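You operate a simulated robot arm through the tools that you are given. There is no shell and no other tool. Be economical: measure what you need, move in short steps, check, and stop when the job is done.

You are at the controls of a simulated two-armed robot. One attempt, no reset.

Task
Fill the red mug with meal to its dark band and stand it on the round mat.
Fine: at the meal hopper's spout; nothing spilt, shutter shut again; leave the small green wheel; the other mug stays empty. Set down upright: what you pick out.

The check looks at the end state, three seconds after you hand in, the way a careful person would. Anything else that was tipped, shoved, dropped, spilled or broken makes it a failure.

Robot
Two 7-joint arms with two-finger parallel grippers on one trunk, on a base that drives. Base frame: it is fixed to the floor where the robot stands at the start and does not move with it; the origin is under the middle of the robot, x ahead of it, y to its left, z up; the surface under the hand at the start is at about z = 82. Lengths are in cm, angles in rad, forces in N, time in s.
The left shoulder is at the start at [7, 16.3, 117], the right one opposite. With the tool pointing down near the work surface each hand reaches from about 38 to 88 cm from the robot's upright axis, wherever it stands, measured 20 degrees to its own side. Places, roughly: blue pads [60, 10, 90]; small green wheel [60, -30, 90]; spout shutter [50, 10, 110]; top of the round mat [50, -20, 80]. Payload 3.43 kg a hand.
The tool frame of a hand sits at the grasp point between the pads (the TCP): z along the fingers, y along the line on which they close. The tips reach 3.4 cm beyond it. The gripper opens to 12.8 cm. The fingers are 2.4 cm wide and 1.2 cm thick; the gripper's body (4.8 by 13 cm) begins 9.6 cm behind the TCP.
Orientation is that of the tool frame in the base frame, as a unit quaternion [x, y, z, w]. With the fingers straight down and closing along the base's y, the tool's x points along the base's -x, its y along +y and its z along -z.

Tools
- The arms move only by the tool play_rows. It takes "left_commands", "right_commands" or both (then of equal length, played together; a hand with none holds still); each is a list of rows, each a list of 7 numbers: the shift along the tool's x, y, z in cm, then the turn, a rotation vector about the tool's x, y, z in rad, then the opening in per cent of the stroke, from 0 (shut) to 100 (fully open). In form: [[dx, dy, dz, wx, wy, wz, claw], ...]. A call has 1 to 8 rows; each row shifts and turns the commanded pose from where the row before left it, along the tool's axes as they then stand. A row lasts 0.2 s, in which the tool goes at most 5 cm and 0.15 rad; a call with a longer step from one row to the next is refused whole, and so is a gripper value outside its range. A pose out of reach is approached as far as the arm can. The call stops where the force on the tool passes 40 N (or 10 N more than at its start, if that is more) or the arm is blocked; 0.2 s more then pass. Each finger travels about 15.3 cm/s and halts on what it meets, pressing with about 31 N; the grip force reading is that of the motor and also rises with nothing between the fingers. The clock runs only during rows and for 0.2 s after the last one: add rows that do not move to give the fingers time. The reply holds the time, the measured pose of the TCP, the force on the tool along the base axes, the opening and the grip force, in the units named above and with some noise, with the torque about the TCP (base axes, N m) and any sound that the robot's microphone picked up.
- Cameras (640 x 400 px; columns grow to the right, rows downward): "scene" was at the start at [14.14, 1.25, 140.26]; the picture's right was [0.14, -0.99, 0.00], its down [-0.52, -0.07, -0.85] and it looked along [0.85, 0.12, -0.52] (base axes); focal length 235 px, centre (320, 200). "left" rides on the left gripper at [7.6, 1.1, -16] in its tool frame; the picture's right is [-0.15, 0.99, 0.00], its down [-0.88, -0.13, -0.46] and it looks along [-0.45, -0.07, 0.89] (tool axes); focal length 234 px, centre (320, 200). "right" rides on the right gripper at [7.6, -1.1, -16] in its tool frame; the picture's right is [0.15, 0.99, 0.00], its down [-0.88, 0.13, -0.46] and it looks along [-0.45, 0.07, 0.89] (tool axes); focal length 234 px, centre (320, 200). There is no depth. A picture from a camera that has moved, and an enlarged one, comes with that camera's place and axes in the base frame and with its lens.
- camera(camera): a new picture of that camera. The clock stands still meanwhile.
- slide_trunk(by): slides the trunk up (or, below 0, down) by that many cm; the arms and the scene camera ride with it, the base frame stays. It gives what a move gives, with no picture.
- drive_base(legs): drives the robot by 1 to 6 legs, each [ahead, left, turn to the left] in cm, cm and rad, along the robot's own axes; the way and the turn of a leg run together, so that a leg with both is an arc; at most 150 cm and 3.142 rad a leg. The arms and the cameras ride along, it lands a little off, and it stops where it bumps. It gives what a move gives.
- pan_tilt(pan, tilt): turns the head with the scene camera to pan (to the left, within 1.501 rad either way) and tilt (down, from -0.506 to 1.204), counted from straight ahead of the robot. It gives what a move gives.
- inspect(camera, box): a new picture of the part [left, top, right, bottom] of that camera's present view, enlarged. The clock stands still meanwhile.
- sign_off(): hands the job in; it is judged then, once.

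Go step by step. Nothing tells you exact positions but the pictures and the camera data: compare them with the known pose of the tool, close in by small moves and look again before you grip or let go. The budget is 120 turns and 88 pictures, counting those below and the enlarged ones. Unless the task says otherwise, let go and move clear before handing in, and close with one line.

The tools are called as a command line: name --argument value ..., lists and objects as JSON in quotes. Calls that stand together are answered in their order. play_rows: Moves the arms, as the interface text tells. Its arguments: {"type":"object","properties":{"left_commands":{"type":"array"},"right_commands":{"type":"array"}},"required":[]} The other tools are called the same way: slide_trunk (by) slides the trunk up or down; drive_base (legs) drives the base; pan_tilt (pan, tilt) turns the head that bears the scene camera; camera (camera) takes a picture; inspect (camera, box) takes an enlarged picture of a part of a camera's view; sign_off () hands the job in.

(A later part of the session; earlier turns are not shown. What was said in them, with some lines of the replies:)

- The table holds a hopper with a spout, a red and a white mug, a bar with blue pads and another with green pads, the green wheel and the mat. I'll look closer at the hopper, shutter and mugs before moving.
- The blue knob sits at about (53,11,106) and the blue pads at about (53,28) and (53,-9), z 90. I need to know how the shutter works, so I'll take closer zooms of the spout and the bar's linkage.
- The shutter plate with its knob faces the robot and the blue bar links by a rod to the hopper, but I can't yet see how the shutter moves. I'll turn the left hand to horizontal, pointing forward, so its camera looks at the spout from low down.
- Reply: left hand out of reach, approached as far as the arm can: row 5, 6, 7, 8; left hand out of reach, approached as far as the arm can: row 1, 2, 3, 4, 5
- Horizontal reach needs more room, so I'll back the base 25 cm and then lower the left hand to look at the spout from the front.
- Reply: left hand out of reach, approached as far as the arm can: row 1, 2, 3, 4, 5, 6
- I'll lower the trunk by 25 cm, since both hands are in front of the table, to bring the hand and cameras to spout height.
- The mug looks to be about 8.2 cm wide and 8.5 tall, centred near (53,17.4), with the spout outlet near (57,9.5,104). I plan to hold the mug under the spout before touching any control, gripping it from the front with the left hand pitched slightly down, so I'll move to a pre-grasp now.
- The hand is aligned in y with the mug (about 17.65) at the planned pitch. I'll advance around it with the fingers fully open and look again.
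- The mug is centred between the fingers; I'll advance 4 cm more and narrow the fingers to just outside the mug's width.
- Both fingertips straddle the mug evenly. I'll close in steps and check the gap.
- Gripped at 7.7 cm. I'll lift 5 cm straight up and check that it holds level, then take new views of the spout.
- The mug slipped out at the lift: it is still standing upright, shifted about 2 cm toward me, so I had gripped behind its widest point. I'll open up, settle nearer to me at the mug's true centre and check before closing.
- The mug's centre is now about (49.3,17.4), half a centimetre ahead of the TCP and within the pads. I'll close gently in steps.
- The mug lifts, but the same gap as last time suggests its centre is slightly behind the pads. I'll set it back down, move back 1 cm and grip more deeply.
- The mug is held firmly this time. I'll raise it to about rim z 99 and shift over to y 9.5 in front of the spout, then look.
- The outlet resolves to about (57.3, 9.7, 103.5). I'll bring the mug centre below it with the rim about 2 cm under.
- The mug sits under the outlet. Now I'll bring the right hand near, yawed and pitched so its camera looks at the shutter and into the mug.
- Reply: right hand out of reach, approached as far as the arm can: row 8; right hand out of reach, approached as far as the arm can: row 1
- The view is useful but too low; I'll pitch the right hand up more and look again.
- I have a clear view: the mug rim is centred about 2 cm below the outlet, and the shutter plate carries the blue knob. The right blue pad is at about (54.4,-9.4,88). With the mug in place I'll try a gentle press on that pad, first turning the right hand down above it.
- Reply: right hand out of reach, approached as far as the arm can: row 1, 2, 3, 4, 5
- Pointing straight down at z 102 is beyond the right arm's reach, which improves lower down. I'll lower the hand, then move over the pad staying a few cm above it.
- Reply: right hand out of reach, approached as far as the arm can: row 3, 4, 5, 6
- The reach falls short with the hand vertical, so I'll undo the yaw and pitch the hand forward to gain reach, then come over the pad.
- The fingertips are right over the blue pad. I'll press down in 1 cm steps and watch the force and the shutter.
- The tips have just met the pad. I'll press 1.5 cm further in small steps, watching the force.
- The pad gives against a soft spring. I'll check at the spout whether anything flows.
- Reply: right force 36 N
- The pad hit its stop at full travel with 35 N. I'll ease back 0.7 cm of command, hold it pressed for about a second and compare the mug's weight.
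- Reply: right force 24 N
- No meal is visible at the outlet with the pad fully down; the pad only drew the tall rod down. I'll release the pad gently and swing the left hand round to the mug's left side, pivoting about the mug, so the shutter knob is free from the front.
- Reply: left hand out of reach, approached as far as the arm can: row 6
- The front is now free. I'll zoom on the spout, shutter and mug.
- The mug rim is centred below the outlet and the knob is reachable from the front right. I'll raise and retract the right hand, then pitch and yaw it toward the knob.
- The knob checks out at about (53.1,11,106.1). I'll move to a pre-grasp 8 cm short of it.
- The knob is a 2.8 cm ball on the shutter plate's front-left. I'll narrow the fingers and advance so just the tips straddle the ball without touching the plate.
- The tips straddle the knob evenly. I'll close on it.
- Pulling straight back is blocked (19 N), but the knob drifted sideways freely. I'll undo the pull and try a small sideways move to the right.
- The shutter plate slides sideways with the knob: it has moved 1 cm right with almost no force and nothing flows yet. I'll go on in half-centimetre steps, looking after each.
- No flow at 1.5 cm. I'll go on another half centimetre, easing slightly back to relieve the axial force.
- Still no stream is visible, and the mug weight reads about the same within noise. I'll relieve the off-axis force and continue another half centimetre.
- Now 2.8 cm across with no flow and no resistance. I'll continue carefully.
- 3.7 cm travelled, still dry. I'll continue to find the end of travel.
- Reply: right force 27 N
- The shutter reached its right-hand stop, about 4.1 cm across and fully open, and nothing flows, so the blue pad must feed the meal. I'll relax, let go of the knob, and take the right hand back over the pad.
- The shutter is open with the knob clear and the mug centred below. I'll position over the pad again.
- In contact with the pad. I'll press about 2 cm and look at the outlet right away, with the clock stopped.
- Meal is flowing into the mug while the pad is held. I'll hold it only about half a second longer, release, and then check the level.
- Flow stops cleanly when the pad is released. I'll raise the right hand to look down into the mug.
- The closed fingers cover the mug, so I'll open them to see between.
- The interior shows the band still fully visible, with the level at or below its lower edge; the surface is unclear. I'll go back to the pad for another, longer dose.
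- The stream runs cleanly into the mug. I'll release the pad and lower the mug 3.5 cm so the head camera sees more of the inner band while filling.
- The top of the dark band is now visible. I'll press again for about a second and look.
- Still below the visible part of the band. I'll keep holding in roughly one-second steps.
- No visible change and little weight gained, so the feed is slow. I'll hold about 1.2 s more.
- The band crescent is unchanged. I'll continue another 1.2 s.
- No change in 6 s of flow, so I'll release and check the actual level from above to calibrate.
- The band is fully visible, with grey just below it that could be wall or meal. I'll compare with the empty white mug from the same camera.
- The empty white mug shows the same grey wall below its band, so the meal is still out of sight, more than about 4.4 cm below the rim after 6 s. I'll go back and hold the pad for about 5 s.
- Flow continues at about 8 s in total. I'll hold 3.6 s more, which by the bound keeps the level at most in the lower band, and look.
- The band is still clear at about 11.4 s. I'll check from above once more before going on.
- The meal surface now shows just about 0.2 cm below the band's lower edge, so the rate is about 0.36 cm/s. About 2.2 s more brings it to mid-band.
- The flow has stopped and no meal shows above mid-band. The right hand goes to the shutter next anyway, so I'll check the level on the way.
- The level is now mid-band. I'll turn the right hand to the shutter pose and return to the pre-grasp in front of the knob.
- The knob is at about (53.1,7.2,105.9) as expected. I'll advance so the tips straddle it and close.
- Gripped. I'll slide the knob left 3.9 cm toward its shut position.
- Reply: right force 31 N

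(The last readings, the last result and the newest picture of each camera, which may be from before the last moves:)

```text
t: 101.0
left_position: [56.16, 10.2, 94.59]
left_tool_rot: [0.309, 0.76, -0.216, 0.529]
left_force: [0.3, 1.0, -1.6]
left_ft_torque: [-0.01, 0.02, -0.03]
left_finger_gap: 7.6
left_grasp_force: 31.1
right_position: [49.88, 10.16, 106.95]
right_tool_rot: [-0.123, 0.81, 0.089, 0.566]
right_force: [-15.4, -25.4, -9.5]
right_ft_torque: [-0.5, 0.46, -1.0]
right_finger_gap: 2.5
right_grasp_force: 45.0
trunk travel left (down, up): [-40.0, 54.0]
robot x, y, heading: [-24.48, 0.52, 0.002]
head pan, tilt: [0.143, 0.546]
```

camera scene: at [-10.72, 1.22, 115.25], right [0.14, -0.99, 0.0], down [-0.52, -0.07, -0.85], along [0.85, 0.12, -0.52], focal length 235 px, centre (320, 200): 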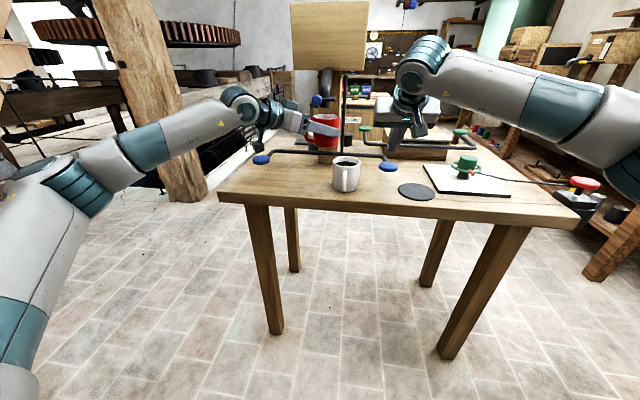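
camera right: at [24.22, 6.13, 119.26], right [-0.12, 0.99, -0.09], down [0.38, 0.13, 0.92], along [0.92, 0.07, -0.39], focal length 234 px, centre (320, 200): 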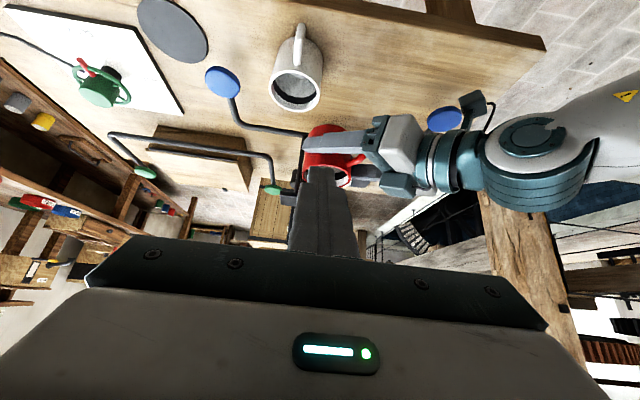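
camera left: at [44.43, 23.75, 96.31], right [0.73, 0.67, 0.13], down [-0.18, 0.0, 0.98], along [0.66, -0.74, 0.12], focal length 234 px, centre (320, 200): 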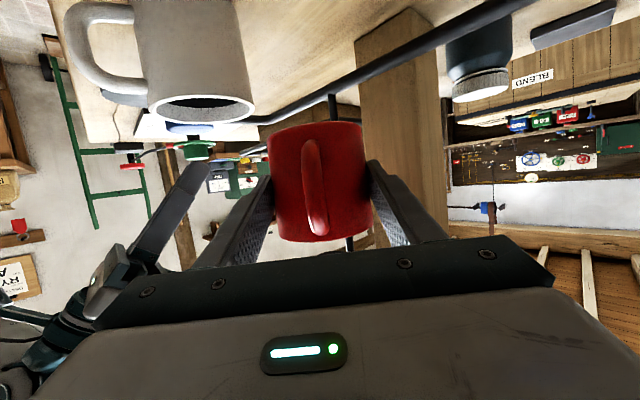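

The shutter is back at its left stop, shut. I'll relax, let go of the knob and retreat, then park the right hand out of the way to the right.

play_rows --right_commands '[[0.05, -0.45, -0.13, 0, 0, 0, 0], [0, 0, 0, 0, 0, 0, 28], [0, 0, 0, 0, 0, 0, 34], [0, 0, 0, 0, 0, 0, 34], [0, 0, -2, 0, 0, 0, 34], [0, 0, -4, 0, 0, 0, 34]]'

play_rows --right_commands '[[1, -3.3, -2, 0, 0, 0, 20], [1, -3.3, -2, 0, 0, 0, 0], [1, -3.3, -2, 0, 0, 0, 0], [0.5, -3.3, -1.5, 0, 0, 0, 0], [0, -3.5, -1, 0, 0, 0, 0], [0, -3.5, -1, 0, 0, 0, 0], [0, -3.5, -1, 0, 0, 0, 0], [0, -3.5, -1, 0, 0, 0, 0]]'

inspect --camera "scene" --box '[260, 70, 460, 210]'

```text
t: 102.4
left_position: [56.16, 10.49, 94.66]
left_tool_rot: [0.308, 0.76, -0.217, 0.529]
left_force: [-1.1, -0.3, -0.8]
left_ft_torque: [0.0, 0.0, 0.01]
left_finger_gap: 7.62
left_grasp_force: 31.5
right_position: [44.4, 8.41, 109.03]
right_tool_rot: [-0.124, 0.81, 0.088, 0.566]
right_force: [-0.8, 0.2, 0.5]
right_ft_torque: [0.02, 0.01, 0.0]
right_finger_gap: 4.37
right_grasp_force: 0.0
trunk travel left (down, up): [-40.0, 54.0]
robot x, y, heading: [-25.0, -0.24, -0.003]
head pan, tilt: [0.143, 0.546]
```

```text
t: 104.2
left_position: [56.1, 10.49, 94.56]
left_tool_rot: [0.307, 0.76, -0.216, 0.53]
left_force: [-0.1, 0.1, -0.3]
left_ft_torque: [0.05, 0.0, 0.01]
left_finger_gap: 7.62
left_grasp_force: 31.0
right_position: [41.28, -21.32, 109.99]
right_tool_rot: [-0.124, 0.81, 0.088, 0.566]
right_force: [-0.3, -0.1, 0.3]
right_ft_torque: [0.02, -0.02, 0.0]
right_finger_gap: 0.0
right_grasp_force: 31.3
trunk travel left (down, up): [-40.0, 54.0]
robot x, y, heading: [-25.06, -0.25, 0.002]
head pan, tilt: [0.143, 0.546]
```

```text
2.86 times, centred on (360, 140) of scene
camera zoom: at [-10.74, 1.15, 115.26], right [0.14, -0.99, 0.0], down [-0.52, -0.07, -0.85], along [0.85, 0.12, -0.52], focal length 672 px, centre (206, 371)
```

zoom: 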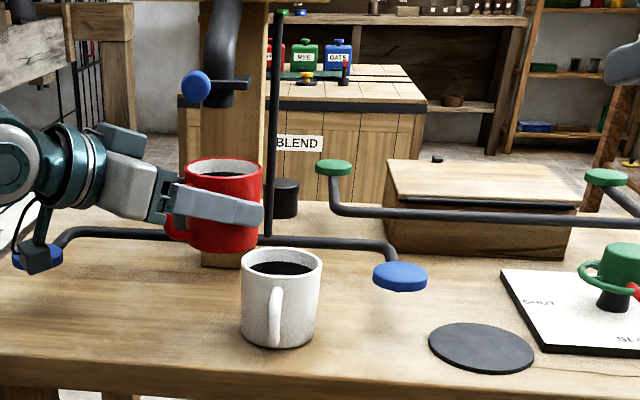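

The shutter is back where it started, the bench is clean and the mat is clear at about (50.8,-17.6). I'll park the right hand further right while the left raises the mug and backs it out from under the spout.

play_rows --left_commands '[[-1.4, 0, -0.52, 0, 0, 0, 0], [-1.4, 0, -0.52, 0, 0, 0, 0], [0.3, -0.84, -0.81, 0, 0, 0, 0], [0.6, -1.67, -1.62, 0, 0, 0, 0], [0.6, -1.67, -1.62, 0, 0, 0, 0], [0.6, -1.67, -1.62, 0, 0, 0, 0], [0.6, -1.67, -1.62, 0, 0, 0, 0], [0.3, -0.84, -0.81, 0, 0, 0, 0]]' --right_commands '[[0, -3.5, -1, 0, 0, 0, 0], [0, -3.5, -1, 0, 0, 0, 0], [0, -3.5, -1, 0, 0, 0, 0], [0, -3.5, -1, 0, 0, 0, 0], [0, -3.5, -1, 0, 0, 0, 0], [0, 0, 0, 0, 0, 0, 0], [0, 0, 0, 0, 0, 0, 0], [0, 0, 0, 0, 0, 0, 0]]'

play_rows --left_commands '[[0, -0.17, 0, -0.12, 0, -0.044, 0], [0, -0.17, 0, -0.12, 0, -0.044, 0], [0, -0.17, 0, -0.12, 0, -0.044, 0], [0, -0.17, 0, -0.12, 0, -0.044, 0], [0, -0.17, 0, -0.12, 0, -0.044, 0], [0, -0.17, 0, -0.12, 0, -0.044, 0]]'

```text
t: 106.0
left_position: [44.38, 10.9, 97.27]
left_tool_rot: [0.307, 0.761, -0.216, 0.53]
left_force: [-0.7, 0.7, -1.6]
left_ft_torque: [-0.04, 0.01, 0.02]
left_finger_gap: 7.6
left_grasp_force: 30.9
right_position: [42.05, -39.04, 111.53]
right_tool_rot: [-0.125, 0.81, 0.089, 0.566]
right_force: [-1.2, -0.2, -0.7]
right_ft_torque: [0.02, 0.0, 0.0]
right_finger_gap: 0.0
right_grasp_force: 31.0
trunk travel left (down, up): [-40.0, 54.0]
robot x, y, heading: [-25.12, 0.12, -0.0]
head pan, tilt: [0.143, 0.546]
```

```text
t: 107.4
left_position: [43.88, 9.76, 97.47]
left_tool_rot: [0.0, 0.821, -0.001, 0.572]
left_force: [0.6, -0.5, -1.2]
left_ft_torque: [-0.02, 0.0, 0.02]
left_finger_gap: 7.63
left_grasp_force: 31.5
right_position: [41.98, -39.14, 111.52]
right_tool_rot: [-0.123, 0.81, 0.088, 0.567]
right_force: [-0.5, -0.7, 0.3]
right_ft_torque: [0.0, 0.0, 0.0]
right_finger_gap: 0.01
right_grasp_force: 30.8
trunk travel left (down, up): [-40.0, 54.0]
robot x, y, heading: [-24.88, 0.23, -0.001]
head pan, tilt: [0.143, 0.546]
```

The hand points straight ahead again with the mug held level. I'll carry it right toward the mat, high over the white mug and the pad.

play_rows --left_commands '[[0, -1.2, 0, 0, 0, 0, 0], [0, -2.3, 0, 0, 0, 0, 0], [0, -2.3, 0, 0, 0, 0, 0], [0, -2.3, 0, 0, 0, 0, 0], [0, -2.3, 0, 0, 0, 0, 0], [0, -2.3, 0, 0, 0, 0, 0], [0, -1.2, 0, 0, 0, 0, 0]]'

play_rows --left_commands '[[0, -1.2, 0, 0, 0, 0, 0], [0, -2.3, 0, 0, 0, 0, 0], [0, -2.3, 0, 0, 0, 0, 0], [0, -2.3, 0, 0, 0, 0, 0], [0, -2.3, 0, 0, 0, 0, 0], [0, -2.3, 0, 0, 0, 0, 0], [0, -1.2, 0, 0, 0, 0, 0]]'

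camera --camera "left"

```text
t: 109.0
left_position: [43.79, -4.11, 97.53]
left_tool_rot: [0.001, 0.821, -0.002, 0.571]
left_force: [1.1, -0.9, -0.5]
left_ft_torque: [-0.02, 0.01, 0.01]
left_finger_gap: 7.65
left_grasp_force: 30.8
right_position: [41.9, -39.11, 111.57]
right_tool_rot: [-0.125, 0.809, 0.09, 0.567]
right_force: [0.5, -0.9, -0.4]
right_ft_torque: [0.02, 0.02, -0.02]
right_finger_gap: 0.01
right_grasp_force: 31.3
trunk travel left (down, up): [-40.0, 54.0]
robot x, y, heading: [-24.9, -0.32, -0.001]
head pan, tilt: [0.143, 0.546]
```

```text
t: 110.6
left_position: [43.69, -17.99, 97.65]
left_tool_rot: [0.001, 0.821, -0.002, 0.571]
left_force: [0.1, 0.2, -1.8]
left_ft_torque: [0.02, 0.01, -0.02]
left_finger_gap: 7.63
left_grasp_force: 31.0
right_position: [41.98, -39.06, 111.42]
right_tool_rot: [-0.125, 0.81, 0.089, 0.565]
right_force: [1.2, -0.5, -0.1]
right_ft_torque: [0.0, 0.0, -0.03]
right_finger_gap: 0.02
right_grasp_force: 31.1
trunk travel left (down, up): [-40.0, 54.0]
robot x, y, heading: [-24.69, 0.1, -0.001]
head pan, tilt: [0.143, 0.546]
```

```text
7 pictures are left
camera left: at [26.15, -16.8, 96.1], right [0.05, 0.99, 0.14], down [-0.12, -0.13, 0.98], along [0.99, -0.07, 0.11], focal length 234 px, centre (320, 200)
```

left: 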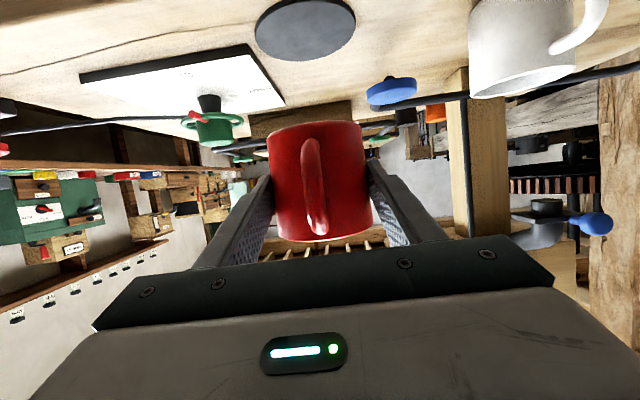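

The mug is in line with the mat, whose centre is about (50.5,-17.6). I'll move forward over it and lower to just above.

play_rows --left_commands '[[-0.64, 0.07, 1.75, 0, 0, 0, 0], [-0.64, 0.07, 1.75, 0, 0, 0, 0], [-0.64, 0.07, 1.75, 0, 0, 0, 0], [0, 0, 0, 0, 0, 0, 0], [1.41, 0, 0.52, 0, 0, 0, 0], [1.41, 0, 0.52, 0, 0, 0, 0], [1.41, 0, 0.52, 0, 0, 0, 0], [1.41, 0, 0.52, 0, 0, 0, 0]]'

play_rows --left_commands '[[1.2, 0, 0.44, 0, 0, 0, 0], [1.2, 0, 0.44, 0, 0, 0, 0]]'

camera --camera "left"

inspect --camera "scene" --box '[340, 140, 480, 230]'

```text
t: 112.4
left_position: [49.42, -17.89, 91.4]
left_tool_rot: [0.0, 0.821, -0.001, 0.571]
left_force: [0.3, 0.8, -1.8]
left_ft_torque: [0.01, 0.0, 0.02]
left_finger_gap: 7.63
left_grasp_force: 30.7
right_position: [41.89, -39.13, 111.44]
right_tool_rot: [-0.125, 0.811, 0.089, 0.565]
right_force: [-0.2, -0.4, 1.1]
right_ft_torque: [0.02, 0.01, -0.02]
right_finger_gap: 0.02
right_grasp_force: 30.5
trunk travel left (down, up): [-40.0, 54.0]
robot x, y, heading: [-24.97, 0.36, 0.001]
head pan, tilt: [0.143, 0.546]
```

```text
t: 113.0
left_position: [49.44, -17.92, 88.81]
left_tool_rot: [0.001, 0.821, -0.001, 0.572]
left_force: [-0.3, -0.4, -1.5]
left_ft_torque: [-0.01, 0.0, -0.01]
left_finger_gap: 7.63
left_grasp_force: 31.5
right_position: [42.0, -39.06, 111.42]
right_tool_rot: [-0.125, 0.81, 0.089, 0.566]
right_force: [-0.3, 0.3, -0.7]
right_ft_torque: [0.05, 0.02, 0.01]
right_finger_gap: 0.0
right_grasp_force: 30.7
trunk travel left (down, up): [-40.0, 54.0]
robot x, y, heading: [-24.7, -0.38, -0.002]
head pan, tilt: [0.143, 0.546]
```

```text
6 pictures are left
camera left: at [31.84, -16.72, 87.23], right [0.05, 0.99, 0.14], down [-0.12, -0.13, 0.98], along [0.99, -0.07, 0.11], focal length 234 px, centre (320, 200)
```

left: 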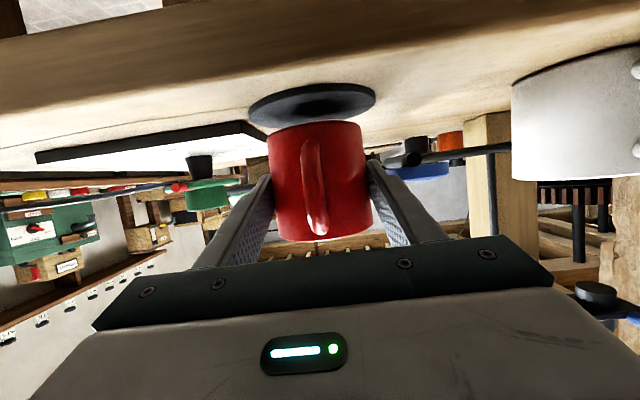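

```text
4.44 times, centred on (410, 185) of scene
camera zoom: at [-10.71, 1.21, 115.25], right [0.14, -0.99, 0.0], down [-0.52, -0.07, -0.85], along [0.85, 0.12, -0.52], focal length 1045 px, centre (-80, 267)
```

zoom: 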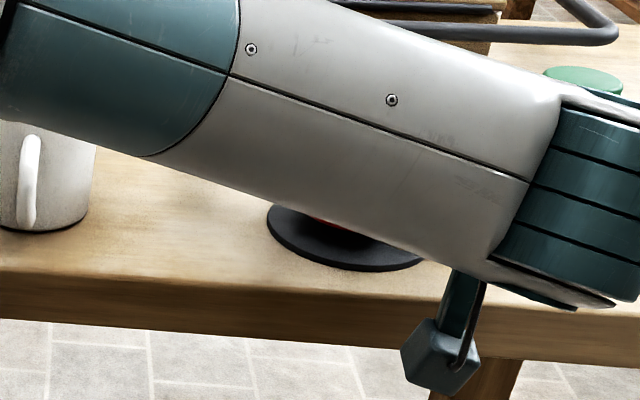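

The mug is centred over the mat, about a centimetre above it. I'll lower in small steps and watch for contact.

play_rows --left_commands '[[0.38, 0, 0.14, 0, 0, 0, 0], [0.38, 0, 0.14, 0, 0, 0, 0], [0.28, 0, 0.1, 0, 0, 0, 0]]'

play_rows --left_commands '[[0.19, 0, 0.07, 0, 0, 0, 0], [0.19, 0, 0.07, 0, 0, 0, 0]]'

```text
t: 113.8
left_position: [49.35, -17.9, 87.65]
left_tool_rot: [0.001, 0.82, -0.001, 0.572]
left_force: [0.5, 0.4, -1.5]
left_ft_torque: [-0.02, 0.03, 0.02]
left_finger_gap: 7.61
left_grasp_force: 31.3
right_position: [41.87, -39.02, 111.54]
right_tool_rot: [-0.125, 0.81, 0.089, 0.566]
right_force: [0.3, 0.1, 0.0]
right_ft_torque: [0.01, 0.0, 0.0]
right_finger_gap: 0.01
right_grasp_force: 31.5
trunk travel left (down, up): [-40.0, 54.0]
robot x, y, heading: [-24.82, -0.08, 0.001]
head pan, tilt: [0.143, 0.546]
```

```text
t: 114.4
left_position: [49.28, -17.81, 87.51]
left_tool_rot: [-0.001, 0.82, -0.001, 0.572]
left_force: [2.2, -0.5, 5.6]
left_ft_torque: [-0.1, -0.43, 0.03]
left_finger_gap: 7.62
left_grasp_force: 30.8
right_position: [41.88, -39.06, 111.69]
right_tool_rot: [-0.125, 0.81, 0.089, 0.565]
right_force: [-0.8, 0.1, -0.2]
right_ft_torque: [-0.02, -0.01, -0.01]
right_finger_gap: 0.0
right_grasp_force: 31.4
trunk travel left (down, up): [-40.0, 54.0]
robot x, y, heading: [-25.09, 0.18, -0.0]
head pan, tilt: [0.143, 0.546]
```

The mug has touched down on the mat (5.6 N). I'll check the view before letting go.

camera --camera "left"

```text
4 pictures are left
camera left: at [31.76, -16.67, 85.92], right [0.05, 0.99, 0.13], down [-0.13, -0.13, 0.98], along [0.99, -0.07, 0.12], focal length 234 px, centre (320, 200)
```

left: 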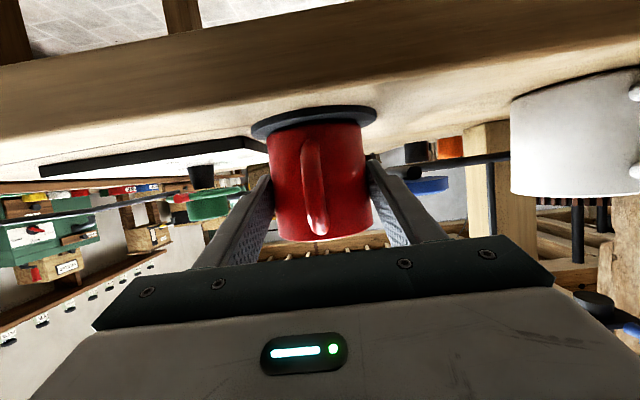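

The mug base sits fully within the mat. I'll open just enough to clear it, then withdraw straight back along the fingers.

play_rows --left_commands '[[-0.1, 0, -0.04, 0, 0, 0, 0], [0, 0, 0, 0, 0, 0, 62], [0, 0, 0, 0, 0, 0, 66], [0, 0, 0, 0, 0, 0, 71], [0, 0, 0, 0, 0, 0, 71]]'

play_rows --left_commands '[[0, 0, -1.5, 0, 0, 0, 71], [0, 0, -2, 0, 0, 0, 71], [0, 0, -3, 0, 0, 0, 71], [0, 0, -3, 0, 0, 0, 71], [0, 0, -3, 0, 0, 0, 71], [0, 0, -3, 0, 0, 0, 71]]'

camera --camera "left"

```text
t: 115.6
left_position: [49.36, -17.93, 87.53]
left_tool_rot: [0.0, 0.821, -0.001, 0.571]
left_force: [0.4, 0.7, 0.5]
left_ft_torque: [-0.01, -0.02, 0.03]
left_finger_gap: 9.1
left_grasp_force: 0.0
right_position: [41.94, -38.96, 111.49]
right_tool_rot: [-0.125, 0.81, 0.089, 0.566]
right_force: [-1.1, 0.0, -0.2]
right_ft_torque: [0.02, -0.02, -0.01]
right_finger_gap: 0.0
right_grasp_force: 30.7
trunk travel left (down, up): [-40.0, 54.0]
robot x, y, heading: [-24.49, -0.18, -0.002]
head pan, tilt: [0.143, 0.546]
```

```text
t: 117.0
left_position: [34.71, -17.76, 92.85]
left_tool_rot: [0.0, 0.82, -0.001, 0.572]
left_force: [0.0, 0.1, -0.3]
left_ft_torque: [0.02, -0.01, -0.01]
left_finger_gap: 9.08
left_grasp_force: 0.1
right_position: [41.93, -39.02, 111.5]
right_tool_rot: [-0.125, 0.81, 0.089, 0.567]
right_force: [-0.1, -0.4, -1.0]
right_ft_torque: [0.01, 0.04, 0.0]
right_finger_gap: 0.0
right_grasp_force: 31.2
trunk travel left (down, up): [-40.0, 54.0]
robot x, y, heading: [-24.81, -0.21, -0.002]
head pan, tilt: [0.143, 0.546]
```

```text
3 pictures are left
camera left: at [17.17, -16.49, 91.28], right [0.05, 0.99, 0.14], down [-0.12, -0.13, 0.98], along [0.99, -0.07, 0.12], focal length 234 px, centre (320, 200)
```

left: 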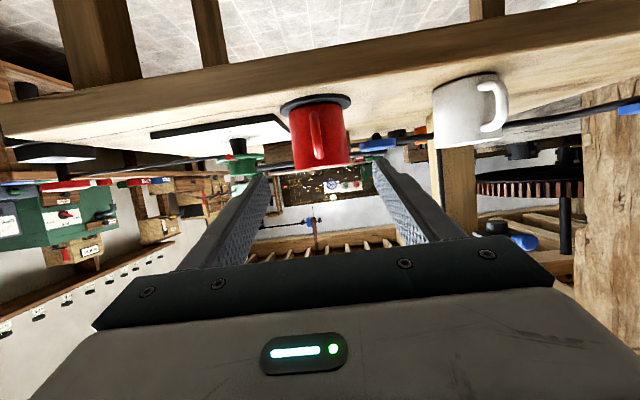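

The mug stands on the mat and both hands are clear. I'll swing the left arm back to its side and take a last overall look.

play_rows --left_commands '[[-1.5, 2, -2, 0, 0, 0, 71], [-1.5, 4, -2, 0, 0, 0, 71], [0, 4.5, 0, 0, 0, 0, 71], [0, 4.5, 0, 0, 0, 0, 71], [0, 4.5, 0, 0, 0, 0, 71], [0, 4.5, 0, 0, 0, 0, 71], [0, 4.5, 0, 0, 0, 0, 71], [0, 4.5, 0, 0, 0, 0, 71]]'

inspect --camera "scene" --box '[250, 60, 530, 235]'

```text
t: 118.8
left_position: [32.28, 15.5, 96.93]
left_tool_rot: [0.0, 0.82, -0.002, 0.572]
left_force: [-0.5, -0.3, -0.9]
left_ft_torque: [-0.06, -0.02, -0.02]
left_finger_gap: 9.09
left_grasp_force: 0.1
right_position: [41.91, -38.92, 111.57]
right_tool_rot: [-0.125, 0.81, 0.088, 0.566]
right_force: [-0.1, 0.1, -0.3]
right_ft_torque: [-0.01, 0.0, -0.02]
right_finger_gap: 0.01
right_grasp_force: 31.2
trunk travel left (down, up): [-40.0, 54.0]
robot x, y, heading: [-25.03, -0.04, -0.004]
head pan, tilt: [0.143, 0.546]
```

```text
2.29 times, centred on (390, 148) of scene
camera zoom: at [-10.77, 1.41, 115.26], right [0.14, -0.99, 0.0], down [-0.51, -0.07, -0.85], along [0.85, 0.12, -0.52], focal length 538 px, centre (160, 320)
```

zoom: 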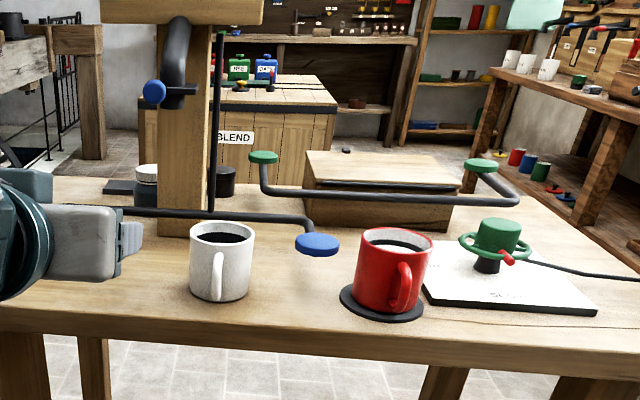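

The red mug stands upright on the mat, filled to its band. The shutter is shut, the bench is clean, and the white mug and green wheel are as they were, so I'm handing in.

sign_off

```text
The job is handed in.
```

The red mug is filled to the middle of its dark band and stands upright on the round mat. The shutter is shut, I saw nothing spilt in the last view, and the white mug and green wheel were left alone.
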